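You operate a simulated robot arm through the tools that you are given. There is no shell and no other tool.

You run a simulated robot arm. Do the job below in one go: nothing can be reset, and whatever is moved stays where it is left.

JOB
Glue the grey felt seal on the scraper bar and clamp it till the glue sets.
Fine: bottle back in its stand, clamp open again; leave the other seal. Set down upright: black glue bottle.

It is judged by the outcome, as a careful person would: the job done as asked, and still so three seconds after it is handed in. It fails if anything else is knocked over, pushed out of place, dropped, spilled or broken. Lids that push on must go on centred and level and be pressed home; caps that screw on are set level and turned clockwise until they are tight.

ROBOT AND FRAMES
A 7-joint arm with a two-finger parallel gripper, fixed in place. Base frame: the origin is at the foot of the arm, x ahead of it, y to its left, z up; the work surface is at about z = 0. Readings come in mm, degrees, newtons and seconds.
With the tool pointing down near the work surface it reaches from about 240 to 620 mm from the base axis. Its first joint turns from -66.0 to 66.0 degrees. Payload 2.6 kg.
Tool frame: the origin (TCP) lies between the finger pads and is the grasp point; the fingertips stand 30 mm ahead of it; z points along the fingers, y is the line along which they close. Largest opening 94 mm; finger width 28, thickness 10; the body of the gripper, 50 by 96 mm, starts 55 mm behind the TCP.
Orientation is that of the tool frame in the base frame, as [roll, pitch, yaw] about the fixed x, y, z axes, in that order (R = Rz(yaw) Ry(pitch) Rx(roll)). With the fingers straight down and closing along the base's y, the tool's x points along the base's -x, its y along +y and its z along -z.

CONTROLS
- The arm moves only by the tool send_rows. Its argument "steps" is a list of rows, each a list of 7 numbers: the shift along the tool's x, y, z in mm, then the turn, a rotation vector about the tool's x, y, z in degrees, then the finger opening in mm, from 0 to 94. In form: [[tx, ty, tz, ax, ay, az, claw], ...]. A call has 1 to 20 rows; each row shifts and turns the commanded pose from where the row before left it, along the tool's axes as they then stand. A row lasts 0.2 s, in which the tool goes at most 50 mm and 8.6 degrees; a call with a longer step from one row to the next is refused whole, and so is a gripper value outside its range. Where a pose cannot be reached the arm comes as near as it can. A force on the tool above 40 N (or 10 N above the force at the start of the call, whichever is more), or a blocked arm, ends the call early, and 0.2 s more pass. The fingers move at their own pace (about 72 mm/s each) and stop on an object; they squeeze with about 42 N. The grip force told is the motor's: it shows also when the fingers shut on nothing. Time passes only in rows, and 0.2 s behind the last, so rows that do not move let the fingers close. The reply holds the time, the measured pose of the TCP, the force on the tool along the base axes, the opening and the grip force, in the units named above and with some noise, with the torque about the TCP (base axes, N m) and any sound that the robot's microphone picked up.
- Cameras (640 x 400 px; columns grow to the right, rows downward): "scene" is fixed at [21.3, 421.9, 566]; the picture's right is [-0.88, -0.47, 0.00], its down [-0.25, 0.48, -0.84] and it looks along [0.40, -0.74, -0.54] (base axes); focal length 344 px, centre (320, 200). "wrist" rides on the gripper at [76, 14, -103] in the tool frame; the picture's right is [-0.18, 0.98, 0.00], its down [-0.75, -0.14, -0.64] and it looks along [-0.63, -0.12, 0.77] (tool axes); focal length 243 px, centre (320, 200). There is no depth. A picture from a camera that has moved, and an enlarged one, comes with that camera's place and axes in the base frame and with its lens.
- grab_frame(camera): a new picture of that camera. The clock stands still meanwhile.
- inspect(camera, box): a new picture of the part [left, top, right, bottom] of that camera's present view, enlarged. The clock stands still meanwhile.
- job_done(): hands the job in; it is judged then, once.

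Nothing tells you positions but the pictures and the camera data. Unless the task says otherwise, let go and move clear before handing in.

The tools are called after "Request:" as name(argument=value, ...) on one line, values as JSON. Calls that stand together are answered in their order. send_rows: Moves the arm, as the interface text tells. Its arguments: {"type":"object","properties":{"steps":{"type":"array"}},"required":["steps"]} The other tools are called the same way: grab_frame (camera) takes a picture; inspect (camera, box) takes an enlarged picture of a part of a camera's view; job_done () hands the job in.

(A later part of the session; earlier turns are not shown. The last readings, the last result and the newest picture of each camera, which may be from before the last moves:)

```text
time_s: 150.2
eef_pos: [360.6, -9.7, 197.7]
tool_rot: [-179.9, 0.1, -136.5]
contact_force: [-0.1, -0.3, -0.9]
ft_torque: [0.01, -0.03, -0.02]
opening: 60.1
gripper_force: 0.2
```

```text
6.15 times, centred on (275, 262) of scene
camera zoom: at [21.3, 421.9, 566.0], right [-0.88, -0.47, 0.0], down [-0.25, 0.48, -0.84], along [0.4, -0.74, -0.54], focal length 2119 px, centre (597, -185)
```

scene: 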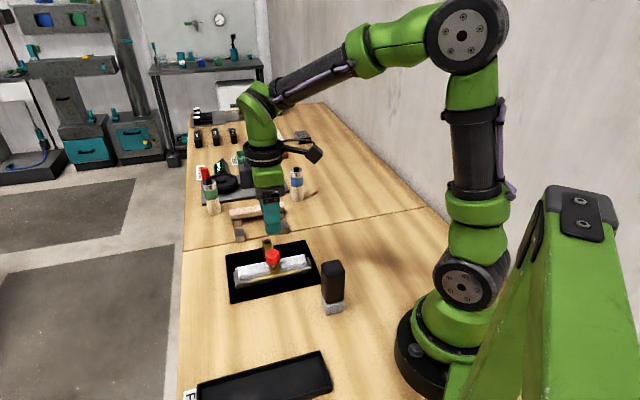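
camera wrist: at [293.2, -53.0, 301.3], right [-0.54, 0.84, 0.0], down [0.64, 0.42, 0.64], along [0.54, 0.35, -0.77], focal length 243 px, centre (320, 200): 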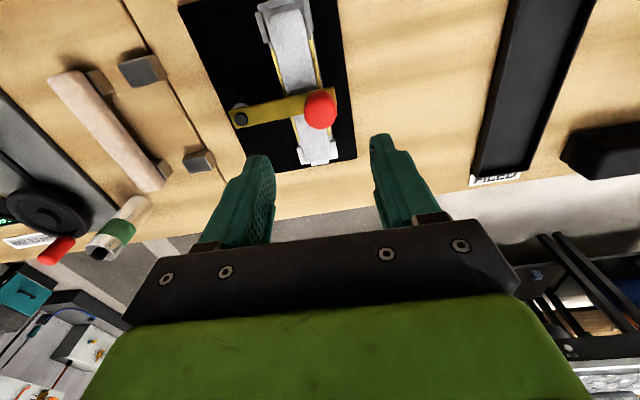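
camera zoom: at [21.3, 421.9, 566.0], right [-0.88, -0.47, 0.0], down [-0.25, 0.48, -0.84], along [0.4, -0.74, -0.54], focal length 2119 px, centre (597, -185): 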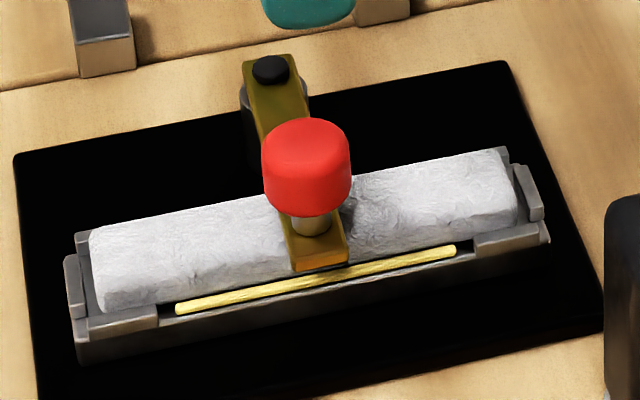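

No change at 40 s. I keep waiting; a careful person would give the glue plenty of time.

Request:
send_rows(steps=[[0, 0, 0, 0, 0, 0, 60], [0, 0, 0, 0, 0, 0, 60], [0, 0, 0, 0, 0, 0, 60], [0, 0, 0, 0, 0, 0, 60], [0, 0, 0, 0, 0, 0, 60], [0, 0, 0, 0, 0, 0, 60], [0, 0, 0, 0, 0, 0, 60], [0, 0, 0, 0, 0, 0, 60], [0, 0, 0, 0, 0, 0, 60], [0, 0, 0, 0, 0, 0, 60], [0, 0, 0, 0, 0, 0, 60], [0, 0, 0, 0, 0, 0, 60], [0, 0, 0, 0, 0, 0, 60], [0, 0, 0, 0, 0, 0, 60], [0, 0, 0, 0, 0, 0, 60], [0, 0, 0, 0, 0, 0, 60], [0, 0, 0, 0, 0, 0, 60], [0, 0, 0, 0, 0, 0, 60], [0, 0, 0, 0, 0, 0, 60], [0, 0, 0, 0, 0, 0, 60]])

Request:
send_rows(steps=[[0, 0, 0, 0, 0, 0, 60], [0, 0, 0, 0, 0, 0, 60], [0, 0, 0, 0, 0, 0, 60], [0, 0, 0, 0, 0, 0, 60], [0, 0, 0, 0, 0, 0, 60], [0, 0, 0, 0, 0, 0, 60], [0, 0, 0, 0, 0, 0, 60], [0, 0, 0, 0, 0, 0, 60], [0, 0, 0, 0, 0, 0, 60], [0, 0, 0, 0, 0, 0, 60], [0, 0, 0, 0, 0, 0, 60], [0, 0, 0, 0, 0, 0, 60], [0, 0, 0, 0, 0, 0, 60], [0, 0, 0, 0, 0, 0, 60], [0, 0, 0, 0, 0, 0, 60], [0, 0, 0, 0, 0, 0, 60], [0, 0, 0, 0, 0, 0, 60], [0, 0, 0, 0, 0, 0, 60], [0, 0, 0, 0, 0, 0, 60], [0, 0, 0, 0, 0, 0, 60]])

Request:
send_rows(steps=[[0, 0, 0, 0, 0, 0, 60], [0, 0, 0, 0, 0, 0, 60], [0, 0, 0, 0, 0, 0, 60], [0, 0, 0, 0, 0, 0, 60], [0, 0, 0, 0, 0, 0, 60], [0, 0, 0, 0, 0, 0, 60], [0, 0, 0, 0, 0, 0, 60], [0, 0, 0, 0, 0, 0, 60], [0, 0, 0, 0, 0, 0, 60], [0, 0, 0, 0, 0, 0, 60], [0, 0, 0, 0, 0, 0, 60], [0, 0, 0, 0, 0, 0, 60], [0, 0, 0, 0, 0, 0, 60], [0, 0, 0, 0, 0, 0, 60], [0, 0, 0, 0, 0, 0, 60], [0, 0, 0, 0, 0, 0, 60], [0, 0, 0, 0, 0, 0, 60], [0, 0, 0, 0, 0, 0, 60], [0, 0, 0, 0, 0, 0, 60], [0, 0, 0, 0, 0, 0, 60]])

Request:
send_rows(steps=[[0, 0, 0, 0, 0, 0, 60], [0, 0, 0, 0, 0, 0, 60], [0, 0, 0, 0, 0, 0, 60], [0, 0, 0, 0, 0, 0, 60], [0, 0, 0, 0, 0, 0, 60], [0, 0, 0, 0, 0, 0, 60], [0, 0, 0, 0, 0, 0, 60], [0, 0, 0, 0, 0, 0, 60], [0, 0, 0, 0, 0, 0, 60], [0, 0, 0, 0, 0, 0, 60], [0, 0, 0, 0, 0, 0, 60], [0, 0, 0, 0, 0, 0, 60], [0, 0, 0, 0, 0, 0, 60], [0, 0, 0, 0, 0, 0, 60], [0, 0, 0, 0, 0, 0, 60], [0, 0, 0, 0, 0, 0, 60], [0, 0, 0, 0, 0, 0, 60], [0, 0, 0, 0, 0, 0, 60], [0, 0, 0, 0, 0, 0, 60], [0, 0, 0, 0, 0, 0, 60]])

Request:
send_rows(steps=[[0, 0, 0, 0, 0, 0, 60], [0, 0, 0, 0, 0, 0, 60], [0, 0, 0, 0, 0, 0, 60], [0, 0, 0, 0, 0, 0, 60], [0, 0, 0, 0, 0, 0, 60], [0, 0, 0, 0, 0, 0, 60], [0, 0, 0, 0, 0, 0, 60], [0, 0, 0, 0, 0, 0, 60], [0, 0, 0, 0, 0, 0, 60], [0, 0, 0, 0, 0, 0, 60], [0, 0, 0, 0, 0, 0, 60], [0, 0, 0, 0, 0, 0, 60], [0, 0, 0, 0, 0, 0, 60], [0, 0, 0, 0, 0, 0, 60], [0, 0, 0, 0, 0, 0, 60], [0, 0, 0, 0, 0, 0, 60], [0, 0, 0, 0, 0, 0, 60], [0, 0, 0, 0, 0, 0, 60], [0, 0, 0, 0, 0, 0, 60], [0, 0, 0, 0, 0, 0, 60]])

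Request:
inspect(camera="scene", box=[225, 230, 325, 295])

Request:
grab_frame(camera="wrist")

```text
time_s: 154.4
eef_pos: [360.3, -9.1, 197.2]
tool_rot: [-179.9, 0.1, -136.4]
contact_force: [0.3, -0.7, 0.6]
ft_torque: [-0.02, 0.02, -0.01]
opening: 60.4
gripper_force: 0.1
```

```text
time_s: 158.6
eef_pos: [360.6, -8.9, 197.4]
tool_rot: [-179.8, 0.1, -136.4]
contact_force: [0.0, 0.4, 0.3]
ft_torque: [-0.02, 0.02, -0.01]
opening: 60.1
gripper_force: 0.1
```

```text
time_s: 162.8
eef_pos: [359.5, -9.0, 197.1]
tool_rot: [-179.9, 0.2, -136.5]
contact_force: [0.2, -0.3, -0.6]
ft_torque: [-0.01, -0.01, -0.02]
opening: 60.0
gripper_force: 0.1
```

```text
time_s: 167.0
eef_pos: [358.9, -10.0, 198.4]
tool_rot: [-180.0, 0.1, -136.5]
contact_force: [-0.6, -0.2, -1.0]
ft_torque: [-0.06, 0.02, 0.02]
opening: 60.0
gripper_force: 0.1
```

```text
time_s: 171.2
eef_pos: [360.4, -9.3, 198.0]
tool_rot: [-179.9, 0.2, -136.5]
contact_force: [0.1, 0.1, 0.1]
ft_torque: [-0.02, 0.02, -0.03]
opening: 60.0
gripper_force: 0.0
```

```text
6.15 times, centred on (275, 262) of scene
camera zoom: at [21.3, 421.9, 566.0], right [-0.88, -0.47, 0.0], down [-0.25, 0.48, -0.84], along [0.4, -0.74, -0.54], focal length 2119 px, centre (597, -185)
```

zoom: 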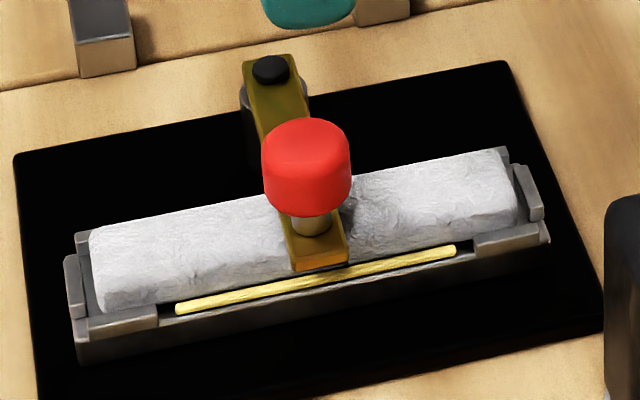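

```text
taken
camera wrist: at [293.3, -52.9, 300.8], right [-0.54, 0.84, 0.0], down [0.64, 0.42, 0.64], along [0.54, 0.35, -0.77], focal length 243 px, centre (320, 200)
```

wrist: 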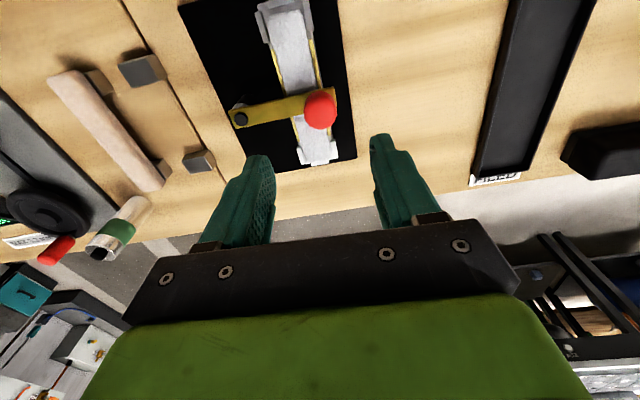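

A minute under clamp, no visible change. Waiting costs nothing, so I give it more time and check again.

Request:
send_rows(steps=[[0, 0, 0, 0, 0, 0, 60], [0, 0, 0, 0, 0, 0, 60], [0, 0, 0, 0, 0, 0, 60], [0, 0, 0, 0, 0, 0, 60], [0, 0, 0, 0, 0, 0, 60], [0, 0, 0, 0, 0, 0, 60], [0, 0, 0, 0, 0, 0, 60], [0, 0, 0, 0, 0, 0, 60], [0, 0, 0, 0, 0, 0, 60], [0, 0, 0, 0, 0, 0, 60], [0, 0, 0, 0, 0, 0, 60], [0, 0, 0, 0, 0, 0, 60], [0, 0, 0, 0, 0, 0, 60], [0, 0, 0, 0, 0, 0, 60], [0, 0, 0, 0, 0, 0, 60], [0, 0, 0, 0, 0, 0, 60], [0, 0, 0, 0, 0, 0, 60], [0, 0, 0, 0, 0, 0, 60], [0, 0, 0, 0, 0, 0, 60], [0, 0, 0, 0, 0, 0, 60]])

Request:
send_rows(steps=[[0, 0, 0, 0, 0, 0, 60], [0, 0, 0, 0, 0, 0, 60], [0, 0, 0, 0, 0, 0, 60], [0, 0, 0, 0, 0, 0, 60], [0, 0, 0, 0, 0, 0, 60], [0, 0, 0, 0, 0, 0, 60], [0, 0, 0, 0, 0, 0, 60], [0, 0, 0, 0, 0, 0, 60], [0, 0, 0, 0, 0, 0, 60], [0, 0, 0, 0, 0, 0, 60], [0, 0, 0, 0, 0, 0, 60], [0, 0, 0, 0, 0, 0, 60], [0, 0, 0, 0, 0, 0, 60], [0, 0, 0, 0, 0, 0, 60], [0, 0, 0, 0, 0, 0, 60], [0, 0, 0, 0, 0, 0, 60], [0, 0, 0, 0, 0, 0, 60], [0, 0, 0, 0, 0, 0, 60], [0, 0, 0, 0, 0, 0, 60], [0, 0, 0, 0, 0, 0, 60]])

Request:
send_rows(steps=[[0, 0, 0, 0, 0, 0, 60], [0, 0, 0, 0, 0, 0, 60], [0, 0, 0, 0, 0, 0, 60], [0, 0, 0, 0, 0, 0, 60], [0, 0, 0, 0, 0, 0, 60], [0, 0, 0, 0, 0, 0, 60], [0, 0, 0, 0, 0, 0, 60], [0, 0, 0, 0, 0, 0, 60], [0, 0, 0, 0, 0, 0, 60], [0, 0, 0, 0, 0, 0, 60], [0, 0, 0, 0, 0, 0, 60], [0, 0, 0, 0, 0, 0, 60], [0, 0, 0, 0, 0, 0, 60], [0, 0, 0, 0, 0, 0, 60], [0, 0, 0, 0, 0, 0, 60], [0, 0, 0, 0, 0, 0, 60], [0, 0, 0, 0, 0, 0, 60], [0, 0, 0, 0, 0, 0, 60], [0, 0, 0, 0, 0, 0, 60], [0, 0, 0, 0, 0, 0, 60]])

Request:
send_rows(steps=[[0, 0, 0, 0, 0, 0, 60], [0, 0, 0, 0, 0, 0, 60], [0, 0, 0, 0, 0, 0, 60], [0, 0, 0, 0, 0, 0, 60], [0, 0, 0, 0, 0, 0, 60], [0, 0, 0, 0, 0, 0, 60], [0, 0, 0, 0, 0, 0, 60], [0, 0, 0, 0, 0, 0, 60], [0, 0, 0, 0, 0, 0, 60], [0, 0, 0, 0, 0, 0, 60], [0, 0, 0, 0, 0, 0, 60], [0, 0, 0, 0, 0, 0, 60], [0, 0, 0, 0, 0, 0, 60], [0, 0, 0, 0, 0, 0, 60], [0, 0, 0, 0, 0, 0, 60], [0, 0, 0, 0, 0, 0, 60], [0, 0, 0, 0, 0, 0, 60], [0, 0, 0, 0, 0, 0, 60], [0, 0, 0, 0, 0, 0, 60], [0, 0, 0, 0, 0, 0, 60]])

Request:
send_rows(steps=[[0, 0, 0, 0, 0, 0, 60], [0, 0, 0, 0, 0, 0, 60], [0, 0, 0, 0, 0, 0, 60], [0, 0, 0, 0, 0, 0, 60], [0, 0, 0, 0, 0, 0, 60], [0, 0, 0, 0, 0, 0, 60], [0, 0, 0, 0, 0, 0, 60], [0, 0, 0, 0, 0, 0, 60], [0, 0, 0, 0, 0, 0, 60], [0, 0, 0, 0, 0, 0, 60], [0, 0, 0, 0, 0, 0, 60], [0, 0, 0, 0, 0, 0, 60], [0, 0, 0, 0, 0, 0, 60], [0, 0, 0, 0, 0, 0, 60], [0, 0, 0, 0, 0, 0, 60], [0, 0, 0, 0, 0, 0, 60], [0, 0, 0, 0, 0, 0, 60], [0, 0, 0, 0, 0, 0, 60], [0, 0, 0, 0, 0, 0, 60], [0, 0, 0, 0, 0, 0, 60]])

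Request:
send_rows(steps=[[0, 0, 0, 0, 0, 0, 60], [0, 0, 0, 0, 0, 0, 60], [0, 0, 0, 0, 0, 0, 60], [0, 0, 0, 0, 0, 0, 60], [0, 0, 0, 0, 0, 0, 60], [0, 0, 0, 0, 0, 0, 60], [0, 0, 0, 0, 0, 0, 60], [0, 0, 0, 0, 0, 0, 60], [0, 0, 0, 0, 0, 0, 60], [0, 0, 0, 0, 0, 0, 60], [0, 0, 0, 0, 0, 0, 60], [0, 0, 0, 0, 0, 0, 60], [0, 0, 0, 0, 0, 0, 60], [0, 0, 0, 0, 0, 0, 60], [0, 0, 0, 0, 0, 0, 60], [0, 0, 0, 0, 0, 0, 60], [0, 0, 0, 0, 0, 0, 60], [0, 0, 0, 0, 0, 0, 60], [0, 0, 0, 0, 0, 0, 60], [0, 0, 0, 0, 0, 0, 60]])

Request:
inspect(camera="scene", box=[225, 230, 325, 295])

Request:
inspect(camera="scene", box=[250, 255, 300, 285])

```text
time_s: 175.4
eef_pos: [360.9, -10.1, 196.4]
tool_rot: [-179.8, 0.1, -136.5]
contact_force: [-0.2, -0.4, -0.5]
ft_torque: [-0.02, -0.03, 0.02]
opening: 60.1
gripper_force: 0.0
```

```text
time_s: 179.6
eef_pos: [359.7, -9.3, 196.7]
tool_rot: [-179.9, 0.1, -136.5]
contact_force: [-0.1, 0.2, 0.3]
ft_torque: [-0.03, 0.02, 0.02]
opening: 60.1
gripper_force: 0.2
```

```text
time_s: 183.8
eef_pos: [359.4, -10.4, 198.0]
tool_rot: [-179.9, 0.1, -136.5]
contact_force: [0.0, -0.4, -0.6]
ft_torque: [-0.01, 0.02, 0.02]
opening: 60.0
gripper_force: 0.2
```

```text
time_s: 188.0
eef_pos: [359.4, -9.3, 197.9]
tool_rot: [-179.9, 0.1, -136.5]
contact_force: [-0.1, -0.6, 0.6]
ft_torque: [0.02, 0.04, 0.0]
opening: 60.2
gripper_force: 0.1
```

```text
time_s: 192.2
eef_pos: [360.2, -9.4, 197.6]
tool_rot: [-179.9, 0.1, -136.5]
contact_force: [0.0, 0.2, -1.0]
ft_torque: [-0.03, -0.02, -0.01]
opening: 60.3
gripper_force: 0.1
```

```text
time_s: 196.4
eef_pos: [360.3, -9.0, 197.8]
tool_rot: [-179.9, 0.1, -136.5]
contact_force: [0.3, -0.2, 0.1]
ft_torque: [0.01, 0.0, 0.03]
opening: 60.1
gripper_force: 0.0
```

```text
6.15 times, centred on (275, 262) of scene
camera zoom: at [21.3, 421.9, 566.0], right [-0.88, -0.47, 0.0], down [-0.25, 0.48, -0.84], along [0.4, -0.74, -0.54], focal length 2119 px, centre (597, -185)
```

zoom: 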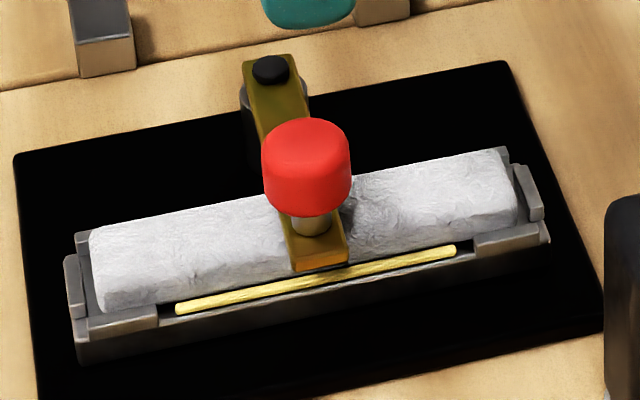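

```text
12.80 times, centred on (275, 270) of scene
camera zoom: at [21.3, 421.9, 566.0], right [-0.88, -0.47, 0.0], down [-0.25, 0.48, -0.84], along [0.4, -0.74, -0.54], focal length 4408 px, centre (896, -696)
```

zoom: 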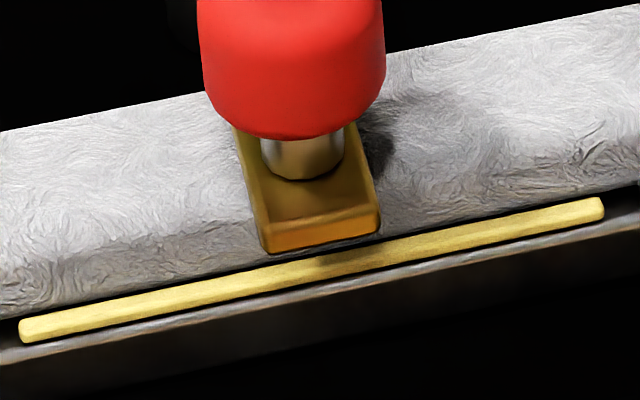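

Nothing visible has changed after 86 s. While the clamp holds, I use the time to look at the far side of the glue bottle for a label with a setting time.

Request:
send_rows(steps=[[0, 0, 0, 0, 0, -7.75, 60], [0, 0, 0, 0, 0, -7.75, 60], [0, 0, 0, 0, 0, -7.75, 60], [0, 0, 0, 0, 0, -7.75, 60], [0, 0, 0, 0, 0, -7.75, 60], [0, 0, 0, 0, 0, -7.75, 60], [24.3, 32, 0, 0, 0, 0, 60], [24.3, 32, 0, 0, 0, 0, 60], [24.3, 32, 0, 0, 0, 0, 60], [24.3, 32, 0, 0, 0, 0, 60], [24.3, 32, 0, 0, 0, 0, 60], [0, 0, 0, 0, 0, 0, 60]])

Request:
grab_frame(camera="wrist")

```text
time_s: 199.0
eef_pos: [197.9, -131.5, 197.1]
tool_rot: [-179.9, 0.0, -90.1]
contact_force: [0.1, -0.3, -0.8]
ft_torque: [0.03, 0.0, 0.0]
opening: 60.0
gripper_force: 0.0
```

```text
taken
camera wrist: at [183.2, -208.5, 301.2], right [-0.98, 0.18, 0.0], down [0.14, 0.75, 0.64], along [0.12, 0.63, -0.77], focal length 243 px, centre (320, 200)
```

wrist: 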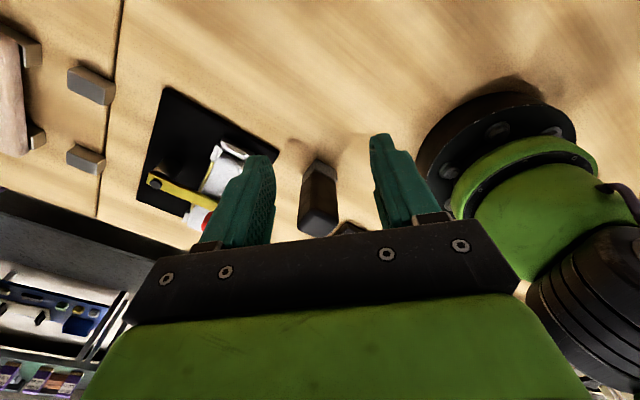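

Request:
inspect(camera="wrist", box=[290, 150, 350, 240])

Request:
inspect(camera="wrist", box=[130, 80, 290, 220])

Request:
inspect(camera="scene", box=[225, 230, 325, 295])

```text
4.44 times, centred on (320, 195) of wrist
camera zoom: at [183.2, -208.5, 301.2], right [-0.98, 0.18, 0.0], down [0.14, 0.75, 0.64], along [0.12, 0.63, -0.77], focal length 1078 px, centre (320, 222)
```

zoom: 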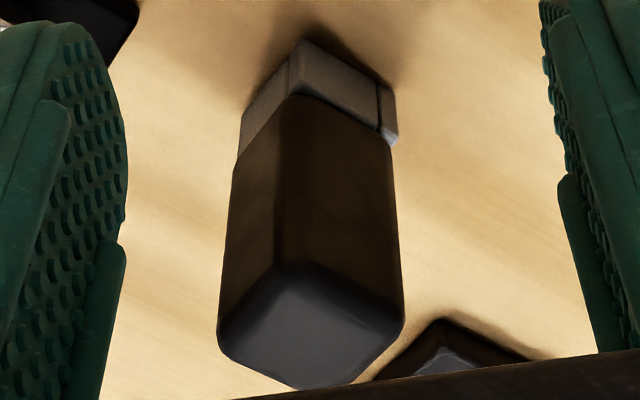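

```text
2.86 times, centred on (210, 150) of wrist
camera zoom: at [183.2, -208.5, 301.2], right [-0.98, 0.18, 0.0], down [0.14, 0.75, 0.64], along [0.12, 0.63, -0.77], focal length 693 px, centre (634, 343)
```

zoom: 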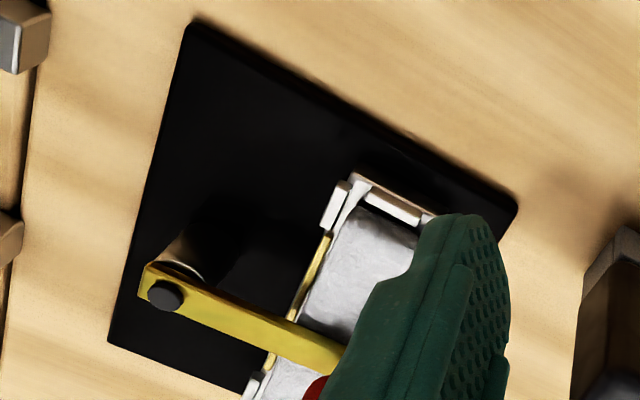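

```text
6.15 times, centred on (275, 262) of scene
camera zoom: at [21.3, 421.9, 566.0], right [-0.88, -0.47, 0.0], down [-0.25, 0.48, -0.84], along [0.4, -0.74, -0.54], focal length 2119 px, centre (597, -185)
```

zoom: 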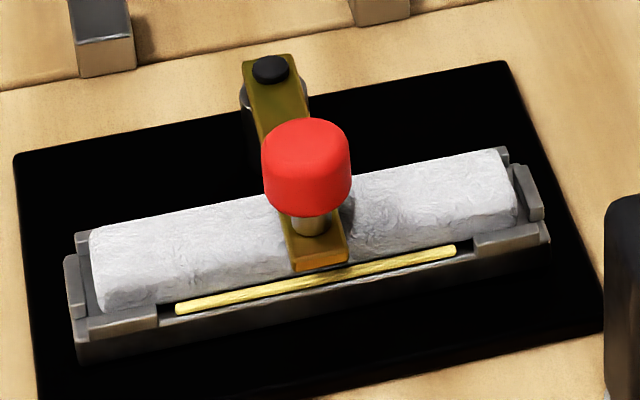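

The bottle bears no label. I go back above the clamp and keep waiting a good while longer before opening.

Request:
send_rows(steps=[[-24.3, -32, 0, 0, 0, 0, 60], [-24.3, -32, 0, 0, 0, 0, 60], [-24.3, -32, 0, 0, 0, 0, 60], [-24.3, -32, 0, 0, 0, 0, 60], [-24.3, -32, 0, 0, 0, 0, 60], [0, 0, 0, 0, 0, 7.75, 60], [0, 0, 0, 0, 0, 7.75, 60], [0, 0, 0, 0, 0, 7.75, 60], [0, 0, 0, 0, 0, 7.75, 60], [0, 0, 0, 0, 0, 7.75, 60], [0, 0, 0, 0, 0, 7.75, 60], [0, 0, 0, 0, 0, 0, 60], [0, 0, 0, 0, 0, 0, 60], [0, 0, 0, 0, 0, 0, 60], [0, 0, 0, 0, 0, 0, 60], [0, 0, 0, 0, 0, 0, 60], [0, 0, 0, 0, 0, 0, 60], [0, 0, 0, 0, 0, 0, 60], [0, 0, 0, 0, 0, 0, 60], [0, 0, 0, 0, 0, 0, 60]])

Request:
send_rows(steps=[[0, 0, 0, 0, 0, 0, 60], [0, 0, 0, 0, 0, 0, 60], [0, 0, 0, 0, 0, 0, 60], [0, 0, 0, 0, 0, 0, 60], [0, 0, 0, 0, 0, 0, 60], [0, 0, 0, 0, 0, 0, 60], [0, 0, 0, 0, 0, 0, 60], [0, 0, 0, 0, 0, 0, 60], [0, 0, 0, 0, 0, 0, 60], [0, 0, 0, 0, 0, 0, 60], [0, 0, 0, 0, 0, 0, 60], [0, 0, 0, 0, 0, 0, 60], [0, 0, 0, 0, 0, 0, 60], [0, 0, 0, 0, 0, 0, 60], [0, 0, 0, 0, 0, 0, 60], [0, 0, 0, 0, 0, 0, 60], [0, 0, 0, 0, 0, 0, 60], [0, 0, 0, 0, 0, 0, 60], [0, 0, 0, 0, 0, 0, 60], [0, 0, 0, 0, 0, 0, 60]])

Request:
send_rows(steps=[[0, 0, 0, 0, 0, 0, 60], [0, 0, 0, 0, 0, 0, 60], [0, 0, 0, 0, 0, 0, 60], [0, 0, 0, 0, 0, 0, 60], [0, 0, 0, 0, 0, 0, 60], [0, 0, 0, 0, 0, 0, 60], [0, 0, 0, 0, 0, 0, 60], [0, 0, 0, 0, 0, 0, 60], [0, 0, 0, 0, 0, 0, 60], [0, 0, 0, 0, 0, 0, 60], [0, 0, 0, 0, 0, 0, 60], [0, 0, 0, 0, 0, 0, 60], [0, 0, 0, 0, 0, 0, 60], [0, 0, 0, 0, 0, 0, 60], [0, 0, 0, 0, 0, 0, 60], [0, 0, 0, 0, 0, 0, 60], [0, 0, 0, 0, 0, 0, 60], [0, 0, 0, 0, 0, 0, 60], [0, 0, 0, 0, 0, 0, 60], [0, 0, 0, 0, 0, 0, 60]])

Request:
send_rows(steps=[[0, 0, 0, 0, 0, 0, 60], [0, 0, 0, 0, 0, 0, 60], [0, 0, 0, 0, 0, 0, 60], [0, 0, 0, 0, 0, 0, 60], [0, 0, 0, 0, 0, 0, 60], [0, 0, 0, 0, 0, 0, 60], [0, 0, 0, 0, 0, 0, 60], [0, 0, 0, 0, 0, 0, 60], [0, 0, 0, 0, 0, 0, 60], [0, 0, 0, 0, 0, 0, 60], [0, 0, 0, 0, 0, 0, 60], [0, 0, 0, 0, 0, 0, 60], [0, 0, 0, 0, 0, 0, 60], [0, 0, 0, 0, 0, 0, 60], [0, 0, 0, 0, 0, 0, 60], [0, 0, 0, 0, 0, 0, 60], [0, 0, 0, 0, 0, 0, 60], [0, 0, 0, 0, 0, 0, 60], [0, 0, 0, 0, 0, 0, 60], [0, 0, 0, 0, 0, 0, 60]])

Request:
send_rows(steps=[[0, 0, 0, 0, 0, 0, 60], [0, 0, 0, 0, 0, 0, 60], [0, 0, 0, 0, 0, 0, 60], [0, 0, 0, 0, 0, 0, 60], [0, 0, 0, 0, 0, 0, 60], [0, 0, 0, 0, 0, 0, 60], [0, 0, 0, 0, 0, 0, 60], [0, 0, 0, 0, 0, 0, 60], [0, 0, 0, 0, 0, 0, 60], [0, 0, 0, 0, 0, 0, 60], [0, 0, 0, 0, 0, 0, 60], [0, 0, 0, 0, 0, 0, 60], [0, 0, 0, 0, 0, 0, 60], [0, 0, 0, 0, 0, 0, 60], [0, 0, 0, 0, 0, 0, 60], [0, 0, 0, 0, 0, 0, 60], [0, 0, 0, 0, 0, 0, 60], [0, 0, 0, 0, 0, 0, 60], [0, 0, 0, 0, 0, 0, 60], [0, 0, 0, 0, 0, 0, 60]])

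Request:
send_rows(steps=[[0, 0, 0, 0, 0, 0, 60], [0, 0, 0, 0, 0, 0, 60], [0, 0, 0, 0, 0, 0, 60], [0, 0, 0, 0, 0, 0, 60], [0, 0, 0, 0, 0, 0, 60], [0, 0, 0, 0, 0, 0, 60], [0, 0, 0, 0, 0, 0, 60], [0, 0, 0, 0, 0, 0, 60], [0, 0, 0, 0, 0, 0, 60], [0, 0, 0, 0, 0, 0, 60], [0, 0, 0, 0, 0, 0, 60], [0, 0, 0, 0, 0, 0, 60], [0, 0, 0, 0, 0, 0, 60], [0, 0, 0, 0, 0, 0, 60], [0, 0, 0, 0, 0, 0, 60], [0, 0, 0, 0, 0, 0, 60], [0, 0, 0, 0, 0, 0, 60], [0, 0, 0, 0, 0, 0, 60], [0, 0, 0, 0, 0, 0, 60], [0, 0, 0, 0, 0, 0, 60]])

Request:
send_rows(steps=[[0, 0, 0, 0, 0, 0, 60], [0, 0, 0, 0, 0, 0, 60], [0, 0, 0, 0, 0, 0, 60], [0, 0, 0, 0, 0, 0, 60], [0, 0, 0, 0, 0, 0, 60], [0, 0, 0, 0, 0, 0, 60], [0, 0, 0, 0, 0, 0, 60], [0, 0, 0, 0, 0, 0, 60], [0, 0, 0, 0, 0, 0, 60], [0, 0, 0, 0, 0, 0, 60], [0, 0, 0, 0, 0, 0, 60], [0, 0, 0, 0, 0, 0, 60], [0, 0, 0, 0, 0, 0, 60], [0, 0, 0, 0, 0, 0, 60], [0, 0, 0, 0, 0, 0, 60], [0, 0, 0, 0, 0, 0, 60], [0, 0, 0, 0, 0, 0, 60], [0, 0, 0, 0, 0, 0, 60], [0, 0, 0, 0, 0, 0, 60], [0, 0, 0, 0, 0, 0, 60]])

Request:
inspect(camera="scene", box=[225, 230, 325, 295])

```text
time_s: 203.2
eef_pos: [360.8, -10.9, 197.5]
tool_rot: [-179.8, 0.1, -136.5]
contact_force: [0.7, -0.2, 0.1]
ft_torque: [0.02, 0.01, -0.01]
opening: 59.9
gripper_force: 0.0
```

```text
time_s: 207.4
eef_pos: [359.2, -10.9, 198.7]
tool_rot: [-179.9, 0.2, -136.6]
contact_force: [-0.6, 0.5, -0.5]
ft_torque: [0.01, 0.02, -0.03]
opening: 60.3
gripper_force: 0.1
```

```text
time_s: 211.6
eef_pos: [360.7, -9.9, 198.3]
tool_rot: [-180.0, 0.0, -136.5]
contact_force: [0.2, 0.6, -0.5]
ft_torque: [-0.01, 0.01, 0.01]
opening: 59.9
gripper_force: 0.0
```

```text
time_s: 215.8
eef_pos: [359.9, -11.5, 197.4]
tool_rot: [-179.9, 0.1, -136.5]
contact_force: [-0.1, -0.4, 0.2]
ft_torque: [0.01, 0.0, 0.02]
opening: 59.9
gripper_force: 0.1
```

```text
time_s: 220.0
eef_pos: [359.2, -9.9, 197.6]
tool_rot: [-179.9, 0.0, -136.5]
contact_force: [0.5, -0.3, -0.4]
ft_torque: [0.02, 0.02, -0.02]
opening: 59.9
gripper_force: 0.0
```

```text
time_s: 224.2
eef_pos: [359.8, -9.5, 197.3]
tool_rot: [-179.9, 0.1, -136.5]
contact_force: [0.0, 0.0, 0.0]
ft_torque: [0.02, 0.0, -0.03]
opening: 59.8
gripper_force: 0.2
```

```text
time_s: 228.4
eef_pos: [359.5, -10.0, 199.0]
tool_rot: [-179.9, 0.1, -136.6]
contact_force: [0.0, 0.4, 0.1]
ft_torque: [0.03, -0.01, 0.01]
opening: 60.2
gripper_force: 0.0
```

```text
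6.15 times, centred on (275, 262) of scene
camera zoom: at [21.3, 421.9, 566.0], right [-0.88, -0.47, 0.0], down [-0.25, 0.48, -0.84], along [0.4, -0.74, -0.54], focal length 2119 px, centre (597, -185)
```

zoom: 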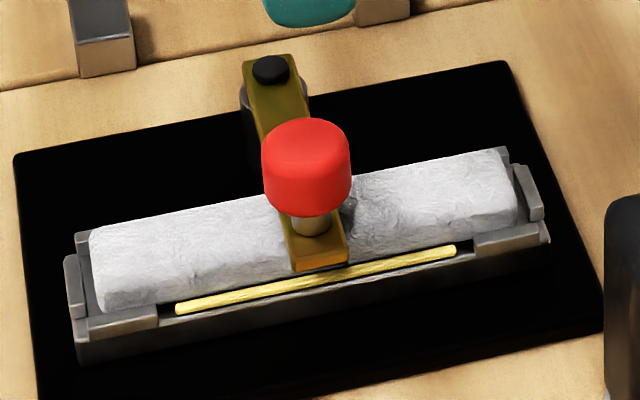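

Request:
inspect(camera="scene", box=[250, 230, 300, 285])

Request:
inspect(camera="scene", box=[215, 215, 335, 300])

Request:
inspect(camera="wrist", box=[220, 0, 380, 170])

```text
7.27 times, centred on (275, 258) of scene
camera zoom: at [21.3, 421.9, 566.0], right [-0.88, -0.47, 0.0], down [-0.25, 0.48, -0.84], along [0.4, -0.74, -0.54], focal length 2505 px, centre (647, -218)
```

zoom: 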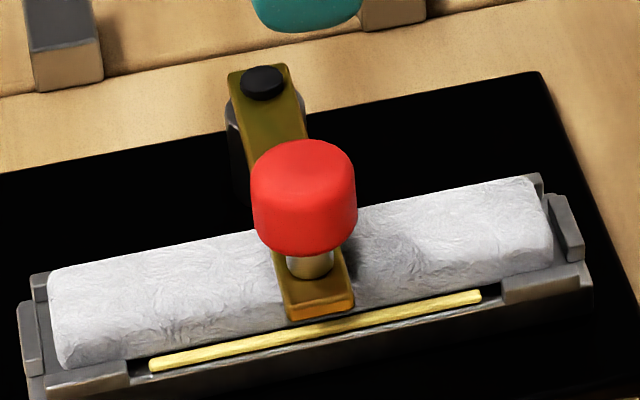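

```text
4.71 times, centred on (275, 258) of scene
camera zoom: at [21.3, 421.9, 566.0], right [-0.88, -0.47, 0.0], down [-0.25, 0.48, -0.84], along [0.4, -0.74, -0.54], focal length 1621 px, centre (532, -71)
```

zoom: 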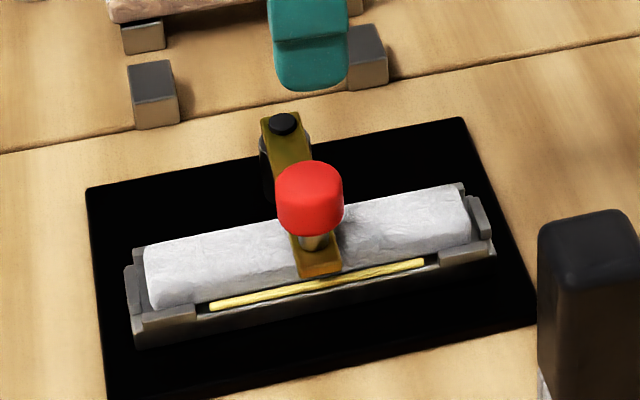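

```text
2.35 times, centred on (300, 85) of wrist
camera zoom: at [293.3, -53.4, 301.2], right [-0.54, 0.84, 0.0], down [0.64, 0.42, 0.64], along [0.54, 0.35, -0.77], focal length 571 px, centre (367, 471)
```

zoom: 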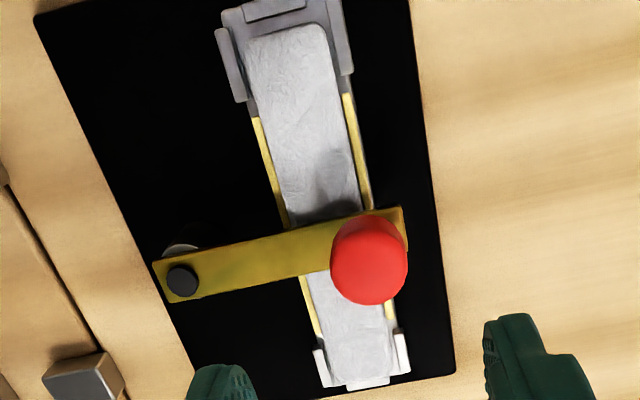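

Beads show on both sides of the seal, unchanged. I wait another good minute to be safely past setting.

Request:
send_rows(steps=[[0, 0, 0, 0, 0, 0, 60], [0, 0, 0, 0, 0, 0, 60], [0, 0, 0, 0, 0, 0, 60], [0, 0, 0, 0, 0, 0, 60], [0, 0, 0, 0, 0, 0, 60], [0, 0, 0, 0, 0, 0, 60], [0, 0, 0, 0, 0, 0, 60], [0, 0, 0, 0, 0, 0, 60], [0, 0, 0, 0, 0, 0, 60], [0, 0, 0, 0, 0, 0, 60], [0, 0, 0, 0, 0, 0, 60], [0, 0, 0, 0, 0, 0, 60], [0, 0, 0, 0, 0, 0, 60], [0, 0, 0, 0, 0, 0, 60], [0, 0, 0, 0, 0, 0, 60], [0, 0, 0, 0, 0, 0, 60], [0, 0, 0, 0, 0, 0, 60], [0, 0, 0, 0, 0, 0, 60], [0, 0, 0, 0, 0, 0, 60], [0, 0, 0, 0, 0, 0, 60]])

Request:
send_rows(steps=[[0, 0, 0, 0, 0, 0, 60], [0, 0, 0, 0, 0, 0, 60], [0, 0, 0, 0, 0, 0, 60], [0, 0, 0, 0, 0, 0, 60], [0, 0, 0, 0, 0, 0, 60], [0, 0, 0, 0, 0, 0, 60], [0, 0, 0, 0, 0, 0, 60], [0, 0, 0, 0, 0, 0, 60], [0, 0, 0, 0, 0, 0, 60], [0, 0, 0, 0, 0, 0, 60], [0, 0, 0, 0, 0, 0, 60], [0, 0, 0, 0, 0, 0, 60], [0, 0, 0, 0, 0, 0, 60], [0, 0, 0, 0, 0, 0, 60], [0, 0, 0, 0, 0, 0, 60], [0, 0, 0, 0, 0, 0, 60], [0, 0, 0, 0, 0, 0, 60], [0, 0, 0, 0, 0, 0, 60], [0, 0, 0, 0, 0, 0, 60], [0, 0, 0, 0, 0, 0, 60]])

Request:
send_rows(steps=[[0, 0, 0, 0, 0, 0, 60], [0, 0, 0, 0, 0, 0, 60], [0, 0, 0, 0, 0, 0, 60], [0, 0, 0, 0, 0, 0, 60], [0, 0, 0, 0, 0, 0, 60], [0, 0, 0, 0, 0, 0, 60], [0, 0, 0, 0, 0, 0, 60], [0, 0, 0, 0, 0, 0, 60], [0, 0, 0, 0, 0, 0, 60], [0, 0, 0, 0, 0, 0, 60], [0, 0, 0, 0, 0, 0, 60], [0, 0, 0, 0, 0, 0, 60], [0, 0, 0, 0, 0, 0, 60], [0, 0, 0, 0, 0, 0, 60], [0, 0, 0, 0, 0, 0, 60], [0, 0, 0, 0, 0, 0, 60], [0, 0, 0, 0, 0, 0, 60], [0, 0, 0, 0, 0, 0, 60], [0, 0, 0, 0, 0, 0, 60], [0, 0, 0, 0, 0, 0, 60]])

Request:
send_rows(steps=[[0, 0, 0, 0, 0, 0, 60], [0, 0, 0, 0, 0, 0, 60], [0, 0, 0, 0, 0, 0, 60], [0, 0, 0, 0, 0, 0, 60], [0, 0, 0, 0, 0, 0, 60], [0, 0, 0, 0, 0, 0, 60], [0, 0, 0, 0, 0, 0, 60], [0, 0, 0, 0, 0, 0, 60], [0, 0, 0, 0, 0, 0, 60], [0, 0, 0, 0, 0, 0, 60], [0, 0, 0, 0, 0, 0, 60], [0, 0, 0, 0, 0, 0, 60], [0, 0, 0, 0, 0, 0, 60], [0, 0, 0, 0, 0, 0, 60], [0, 0, 0, 0, 0, 0, 60], [0, 0, 0, 0, 0, 0, 60], [0, 0, 0, 0, 0, 0, 60], [0, 0, 0, 0, 0, 0, 60], [0, 0, 0, 0, 0, 0, 60], [0, 0, 0, 0, 0, 0, 60]])

Request:
send_rows(steps=[[0, 0, 0, 0, 0, 0, 60], [0, 0, 0, 0, 0, 0, 60], [0, 0, 0, 0, 0, 0, 60], [0, 0, 0, 0, 0, 0, 60], [0, 0, 0, 0, 0, 0, 60], [0, 0, 0, 0, 0, 0, 60], [0, 0, 0, 0, 0, 0, 60], [0, 0, 0, 0, 0, 0, 60], [0, 0, 0, 0, 0, 0, 60], [0, 0, 0, 0, 0, 0, 60], [0, 0, 0, 0, 0, 0, 60], [0, 0, 0, 0, 0, 0, 60], [0, 0, 0, 0, 0, 0, 60], [0, 0, 0, 0, 0, 0, 60], [0, 0, 0, 0, 0, 0, 60], [0, 0, 0, 0, 0, 0, 60], [0, 0, 0, 0, 0, 0, 60], [0, 0, 0, 0, 0, 0, 60], [0, 0, 0, 0, 0, 0, 60], [0, 0, 0, 0, 0, 0, 60]])

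Request:
send_rows(steps=[[0, 0, 0, 0, 0, 0, 60], [0, 0, 0, 0, 0, 0, 60], [0, 0, 0, 0, 0, 0, 60], [0, 0, 0, 0, 0, 0, 60], [0, 0, 0, 0, 0, 0, 60], [0, 0, 0, 0, 0, 0, 60], [0, 0, 0, 0, 0, 0, 60], [0, 0, 0, 0, 0, 0, 60], [0, 0, 0, 0, 0, 0, 60], [0, 0, 0, 0, 0, 0, 60], [0, 0, 0, 0, 0, 0, 60], [0, 0, 0, 0, 0, 0, 60], [0, 0, 0, 0, 0, 0, 60], [0, 0, 0, 0, 0, 0, 60], [0, 0, 0, 0, 0, 0, 60], [0, 0, 0, 0, 0, 0, 60], [0, 0, 0, 0, 0, 0, 60], [0, 0, 0, 0, 0, 0, 60], [0, 0, 0, 0, 0, 0, 60], [0, 0, 0, 0, 0, 0, 60]])

Request:
send_rows(steps=[[0, 0, 0, 0, 0, 0, 60], [0, 0, 0, 0, 0, 0, 60], [0, 0, 0, 0, 0, 0, 60], [0, 0, 0, 0, 0, 0, 60], [0, 0, 0, 0, 0, 0, 60], [0, 0, 0, 0, 0, 0, 60], [0, 0, 0, 0, 0, 0, 60], [0, 0, 0, 0, 0, 0, 60], [0, 0, 0, 0, 0, 0, 60], [0, 0, 0, 0, 0, 0, 60], [0, 0, 0, 0, 0, 0, 60], [0, 0, 0, 0, 0, 0, 60], [0, 0, 0, 0, 0, 0, 60], [0, 0, 0, 0, 0, 0, 60], [0, 0, 0, 0, 0, 0, 60], [0, 0, 0, 0, 0, 0, 60], [0, 0, 0, 0, 0, 0, 60], [0, 0, 0, 0, 0, 0, 60], [0, 0, 0, 0, 0, 0, 60], [0, 0, 0, 0, 0, 0, 60]])

Request:
send_rows(steps=[[0, 0, 0, 0, 0, 0, 60], [0, 0, 0, 0, 0, 0, 60], [0, 0, 0, 0, 0, 0, 60], [0, 0, 0, 0, 0, 0, 60], [0, 0, 0, 0, 0, 0, 60], [0, 0, 0, 0, 0, 0, 60], [0, 0, 0, 0, 0, 0, 60], [0, 0, 0, 0, 0, 0, 60], [0, 0, 0, 0, 0, 0, 60], [0, 0, 0, 0, 0, 0, 60], [0, 0, 0, 0, 0, 0, 60], [0, 0, 0, 0, 0, 0, 60], [0, 0, 0, 0, 0, 0, 60], [0, 0, 0, 0, 0, 0, 60], [0, 0, 0, 0, 0, 0, 60], [0, 0, 0, 0, 0, 0, 60], [0, 0, 0, 0, 0, 0, 60], [0, 0, 0, 0, 0, 0, 60], [0, 0, 0, 0, 0, 0, 60], [0, 0, 0, 0, 0, 0, 60]])

Request:
inspect(camera="scene", box=[250, 230, 300, 285])

```text
time_s: 232.6
eef_pos: [360.1, -9.4, 198.1]
tool_rot: [-179.9, 0.1, -136.5]
contact_force: [0.3, -0.4, 0.6]
ft_torque: [0.01, 0.03, 0.0]
opening: 60.2
gripper_force: 0.1
```

```text
time_s: 236.8
eef_pos: [359.8, -9.7, 197.8]
tool_rot: [-179.9, 0.1, -136.5]
contact_force: [0.0, -0.5, -0.8]
ft_torque: [-0.01, 0.0, -0.01]
opening: 60.2
gripper_force: 0.1
```

```text
time_s: 241.0
eef_pos: [360.0, -9.7, 198.0]
tool_rot: [-179.9, 0.2, -136.5]
contact_force: [0.3, 0.8, 0.5]
ft_torque: [-0.02, 0.0, -0.02]
opening: 60.0
gripper_force: 0.1
```

```text
time_s: 245.2
eef_pos: [359.9, -9.6, 197.9]
tool_rot: [-180.0, 0.1, -136.5]
contact_force: [0.1, 0.2, 0.2]
ft_torque: [-0.01, 0.02, 0.02]
opening: 60.1
gripper_force: 0.0
```

```text
time_s: 249.4
eef_pos: [359.1, -10.1, 198.0]
tool_rot: [-179.9, 0.2, -136.4]
contact_force: [0.2, -0.7, 0.3]
ft_torque: [0.02, 0.01, -0.03]
opening: 59.8
gripper_force: 0.1
```

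```text
time_s: 253.6
eef_pos: [359.5, -10.7, 197.8]
tool_rot: [-179.9, 0.1, -136.5]
contact_force: [0.4, 0.0, -0.7]
ft_torque: [-0.04, -0.05, 0.03]
opening: 59.9
gripper_force: 0.0
```

```text
time_s: 257.8
eef_pos: [361.3, -10.9, 198.0]
tool_rot: [-179.8, 0.1, -136.5]
contact_force: [-0.9, -0.2, 0.3]
ft_torque: [-0.02, 0.01, -0.03]
opening: 60.1
gripper_force: 0.0
```

```text
time_s: 262.0
eef_pos: [360.7, -11.0, 199.1]
tool_rot: [-179.9, 0.1, -136.5]
contact_force: [0.1, 0.3, 0.2]
ft_torque: [0.05, -0.01, 0.0]
opening: 60.0
gripper_force: 0.1
```

```text
7.27 times, centred on (275, 258) of scene
camera zoom: at [21.3, 421.9, 566.0], right [-0.88, -0.47, 0.0], down [-0.25, 0.48, -0.84], along [0.4, -0.74, -0.54], focal length 2505 px, centre (647, -218)
```

zoom: 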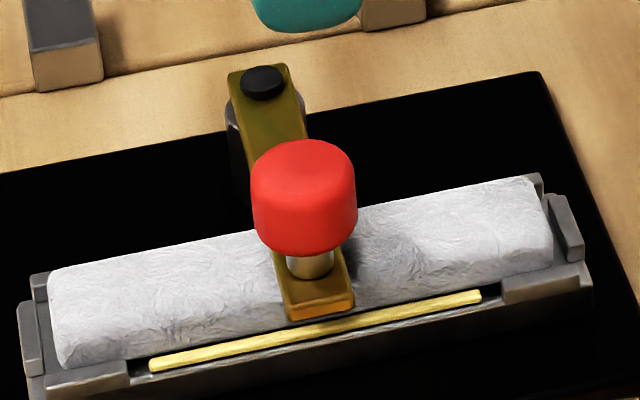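

More than two and a half minutes under clamp. I now reopen: descend straight onto the knob again (it is centred below) and grip it.

Request:
send_rows(steps=[[0, 0, 40, 0, 0, 0, 60], [0, 0, 40, 0, 0, 0, 60], [0, 0, 24.5, 0, 0, 0, 60], [0, 0, 0, 0, 0, 0, 50], [0, 0, 0, 0, 0, 0, 40], [0, 0, 0, 0, 0, 0, 32], [0, 0, 0, 0, 0, 0, 27], [0, 0, 0, 0, 0, 0, 27]])

Request:
inspect(camera="scene", box=[225, 220, 325, 295])

```text
time_s: 263.8
eef_pos: [358.2, -11.1, 94.1]
tool_rot: [180.0, 0.1, -136.5]
contact_force: [4.0, -3.9, -3.0]
ft_torque: [0.05, -0.03, 0.01]
opening: 29.8
gripper_force: 2.1
```

```text
5.33 times, centred on (275, 258) of scene
camera zoom: at [21.3, 421.9, 566.0], right [-0.88, -0.47, 0.0], down [-0.25, 0.48, -0.84], along [0.4, -0.74, -0.54], focal length 1837 px, centre (560, -107)
```

zoom: 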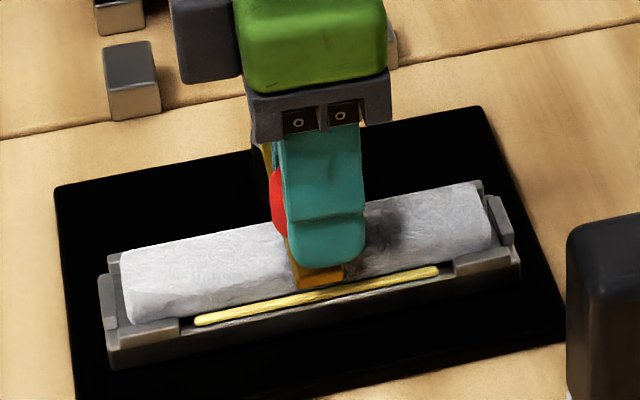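

Request:
send_rows(steps=[[0, 0, 0, 0, 0, 0, 27], [0, 0, 0, 0, 0, 0, 27]])

Request:
send_rows(steps=[[-2.2, 0, 0, 0, 0, 1.5, 27], [-3.7, 0.05, 0, 0, 0, 2.5, 27], [-5.17, 0.1, 0, 0, 0, 3.5, 27], [0, 0, 0, 0, 0, 0, 27]])

Request:
inspect(camera="scene", box=[225, 220, 325, 295])

```text
time_s: 264.4
eef_pos: [357.7, -11.8, 94.1]
tool_rot: [-179.8, 0.1, -136.5]
contact_force: [4.2, -4.7, 0.0]
ft_torque: [0.05, -0.04, 0.0]
opening: 30.1
gripper_force: 2.6
```

```text
time_s: 265.4
eef_pos: [367.6, -2.7, 93.1]
tool_rot: [-179.9, 0.2, -144.0]
contact_force: [1.8, -4.3, 1.0]
ft_torque: [-0.04, 0.04, -0.03]
opening: 29.4
gripper_force: 2.0
```

```text
5.33 times, centred on (275, 258) of scene
camera zoom: at [21.3, 421.9, 566.0], right [-0.88, -0.47, 0.0], down [-0.25, 0.48, -0.84], along [0.4, -0.74, -0.54], focal length 1837 px, centre (560, -107)
```

zoom: 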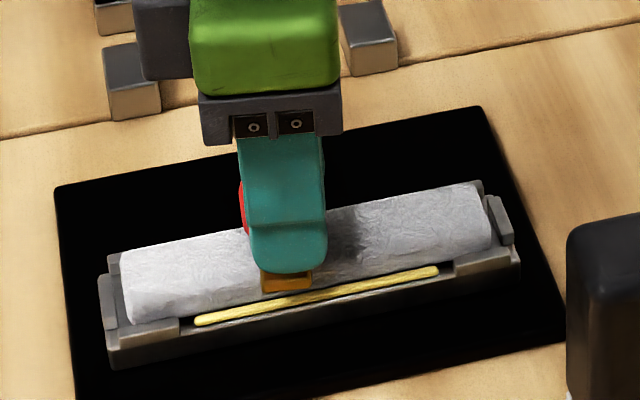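

The lever follows. I continue the reverse arc in portions, watching seal and forces.

Request:
send_rows(steps=[[-5.17, 0.1, 0, 0, 0, 3.5, 25], [-5.17, 0.1, 0, 0, 0, 3.5, 25], [-5.17, 0.1, 0, 0, 0, 3.5, 25], [-5.17, 0.1, 0, 0, 0, 3.5, 25], [0, 0, 0, 0, 0, 0, 25]])

Request:
inspect(camera="scene", box=[215, 210, 335, 295])

Request:
inspect(camera="wrist", box=[240, 120, 400, 240])

```text
time_s: 266.6
eef_pos: [384.8, 9.4, 93.3]
tool_rot: [-180.0, 0.0, -158.2]
contact_force: [-0.3, -6.5, -5.0]
ft_torque: [-0.08, 0.12, -0.17]
opening: 28.5
gripper_force: 45.0
```

```text
4.71 times, centred on (275, 252) of scene
camera zoom: at [21.3, 421.9, 566.0], right [-0.88, -0.47, 0.0], down [-0.25, 0.48, -0.84], along [0.4, -0.74, -0.54], focal length 1621 px, centre (532, -47)
```

zoom: 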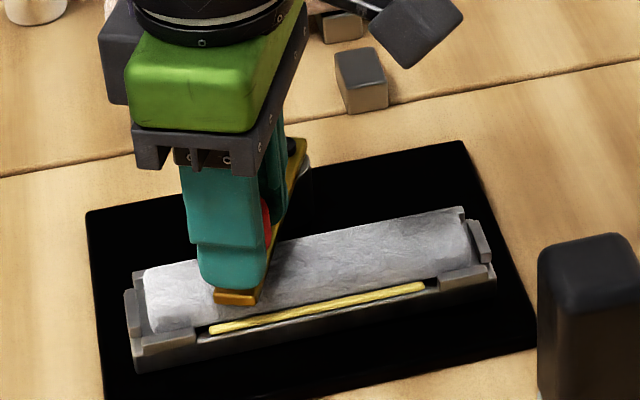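

```text
3.33 times, centred on (320, 180) of wrist
camera zoom: at [308.1, -7.9, 196.9], right [-0.19, 0.98, 0.0], down [0.75, 0.15, 0.64], along [0.63, 0.12, -0.77], focal length 809 px, centre (320, 267)
```

zoom: 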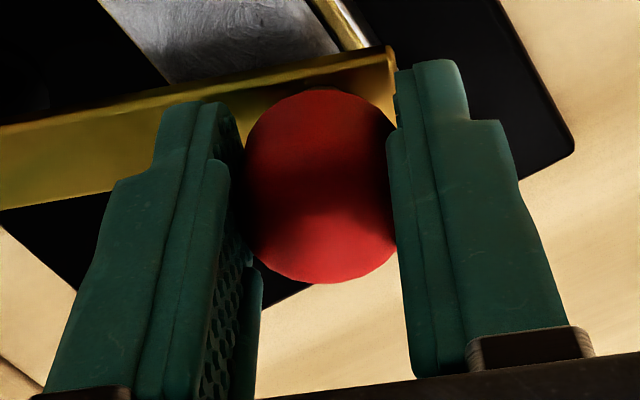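

Request:
send_rows(steps=[[-5.17, 0.1, 0, 0, 0, 3.5, 27], [-5.17, 0.1, 0, 0, 0, 3.5, 27], [-5.17, 0.1, 0, 0, 0, 3.5, 27], [-5.17, 0.1, 0, 0, 0, 3.5, 27], [-5.17, 0.1, 0, 0, 0, 3.5, 27], [0, 0, 0, 0, 0, 0, 27]])

Request:
inspect(camera="scene", box=[215, 210, 335, 295])

```text
time_s: 268.0
eef_pos: [409.4, 15.9, 93.8]
tool_rot: [180.0, 0.0, -175.6]
contact_force: [-3.0, -1.1, -5.3]
ft_torque: [-0.03, 0.11, -0.31]
opening: 28.2
gripper_force: 45.0
```

```text
4.71 times, centred on (275, 252) of scene
camera zoom: at [21.4, 421.9, 566.0], right [-0.88, -0.47, 0.0], down [-0.25, 0.48, -0.84], along [0.4, -0.74, -0.54], focal length 1621 px, centre (532, -47)
```

zoom: 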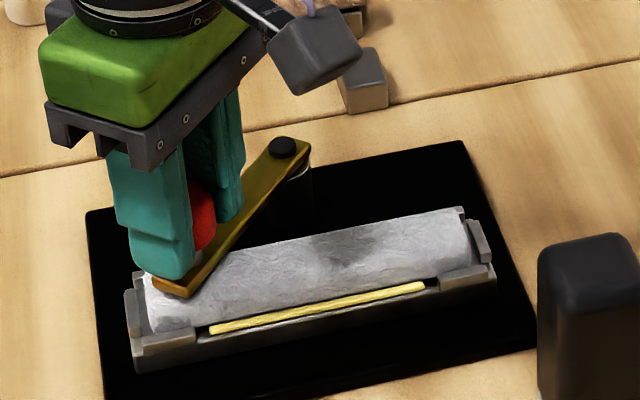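

The lever swings back smoothly with the seal unmoved. I continue to the original open position.

Request:
send_rows(steps=[[-5.17, 0.1, 0, 0, 0, 3.5, 27], [-5.17, 0.1, 0, 0, 0, 3.5, 27], [-5.17, 0.1, 0, 0, 0, 3.5, 27], [-5.17, 0.1, 0, 0, 0, 3.5, 27], [-5.17, 0.1, 0, 0, 0, 3.5, 27], [-5.17, 0.1, 0, 0, 0, 3.5, 27], [0, 0, 0, 0, 0, 0, 27]])

Request:
send_rows(steps=[[-5.17, 0.1, 0, 0, 0, 3.5, 27], [-5.17, 0.1, 0, 0, 0, 3.5, 27], [-5.17, 0.1, 0, 0, 0, 3.5, 27], [0, 0, 0, 0, 0, 0, 27]])

Request:
inspect(camera="scene", box=[205, 200, 325, 290])

```text
time_s: 269.6
eef_pos: [441.9, 14.3, 92.8]
tool_rot: [-179.9, 0.0, 163.4]
contact_force: [-2.8, 1.5, -7.6]
ft_torque: [0.0, 0.52, -0.23]
opening: 28.3
gripper_force: 45.3
```

```text
time_s: 270.6
eef_pos: [455.9, 8.8, 93.4]
tool_rot: [179.9, 0.0, 153.0]
contact_force: [1.2, 6.2, -14.4]
ft_torque: [-0.38, -0.32, -0.18]
opening: 28.4
gripper_force: 44.7
```

```text
4.44 times, centred on (265, 245) of scene
camera zoom: at [21.4, 421.9, 566.0], right [-0.88, -0.47, 0.0], down [-0.25, 0.48, -0.84], along [0.4, -0.74, -0.54], focal length 1531 px, centre (564, 0)
```

zoom: 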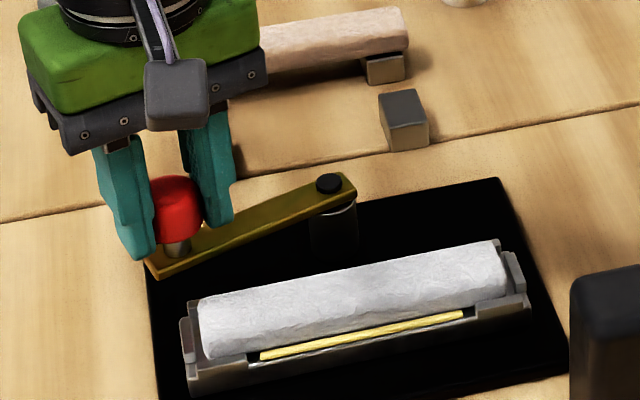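

Request:
send_rows(steps=[[-5.17, 0.1, 0.3, 0, 0, 3.5, 27], [-5.17, 0.1, 0.1, 0, 0, 3.5, 27], [-5.17, 0.1, 0.1, 0, 0, 3.5, 27], [0, 0, 0, 0, 0, 0, 27]])

Request:
send_rows(steps=[[-5.17, 0.1, 0, 0, 0, 3.5, 27], [-4.4, 0.1, 0, 0, 0, 3.0, 27], [0, 0, 0, 0, 0, 0, 27]])

Request:
inspect(camera="scene", box=[205, 200, 325, 290])

```text
time_s: 271.6
eef_pos: [470.3, 0.5, 93.9]
tool_rot: [180.0, 0.0, 142.3]
contact_force: [0.1, 8.2, -5.6]
ft_torque: [-0.18, 0.5, -0.42]
opening: 28.3
gripper_force: 44.9
```

```text
time_s: 272.4
eef_pos: [477.2, -4.7, 93.4]
tool_rot: [179.9, 0.1, 135.9]
contact_force: [-0.1, 7.7, -3.6]
ft_torque: [0.6, 0.74, -0.29]
opening: 28.4
gripper_force: 45.1
```

```text
4.44 times, centred on (265, 245) of scene
camera zoom: at [21.4, 421.9, 566.0], right [-0.88, -0.47, 0.0], down [-0.25, 0.48, -0.84], along [0.4, -0.74, -0.54], focal length 1531 px, centre (564, 0)
```

zoom: 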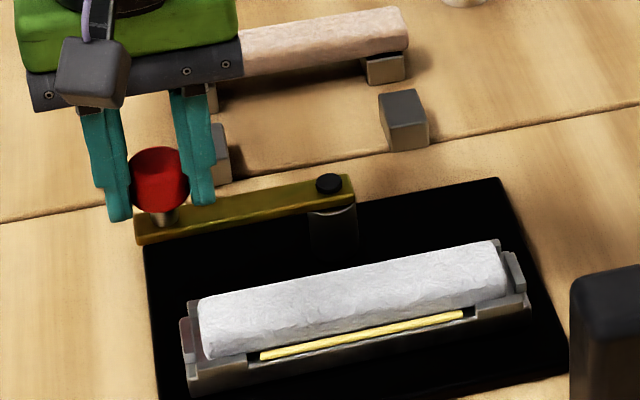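

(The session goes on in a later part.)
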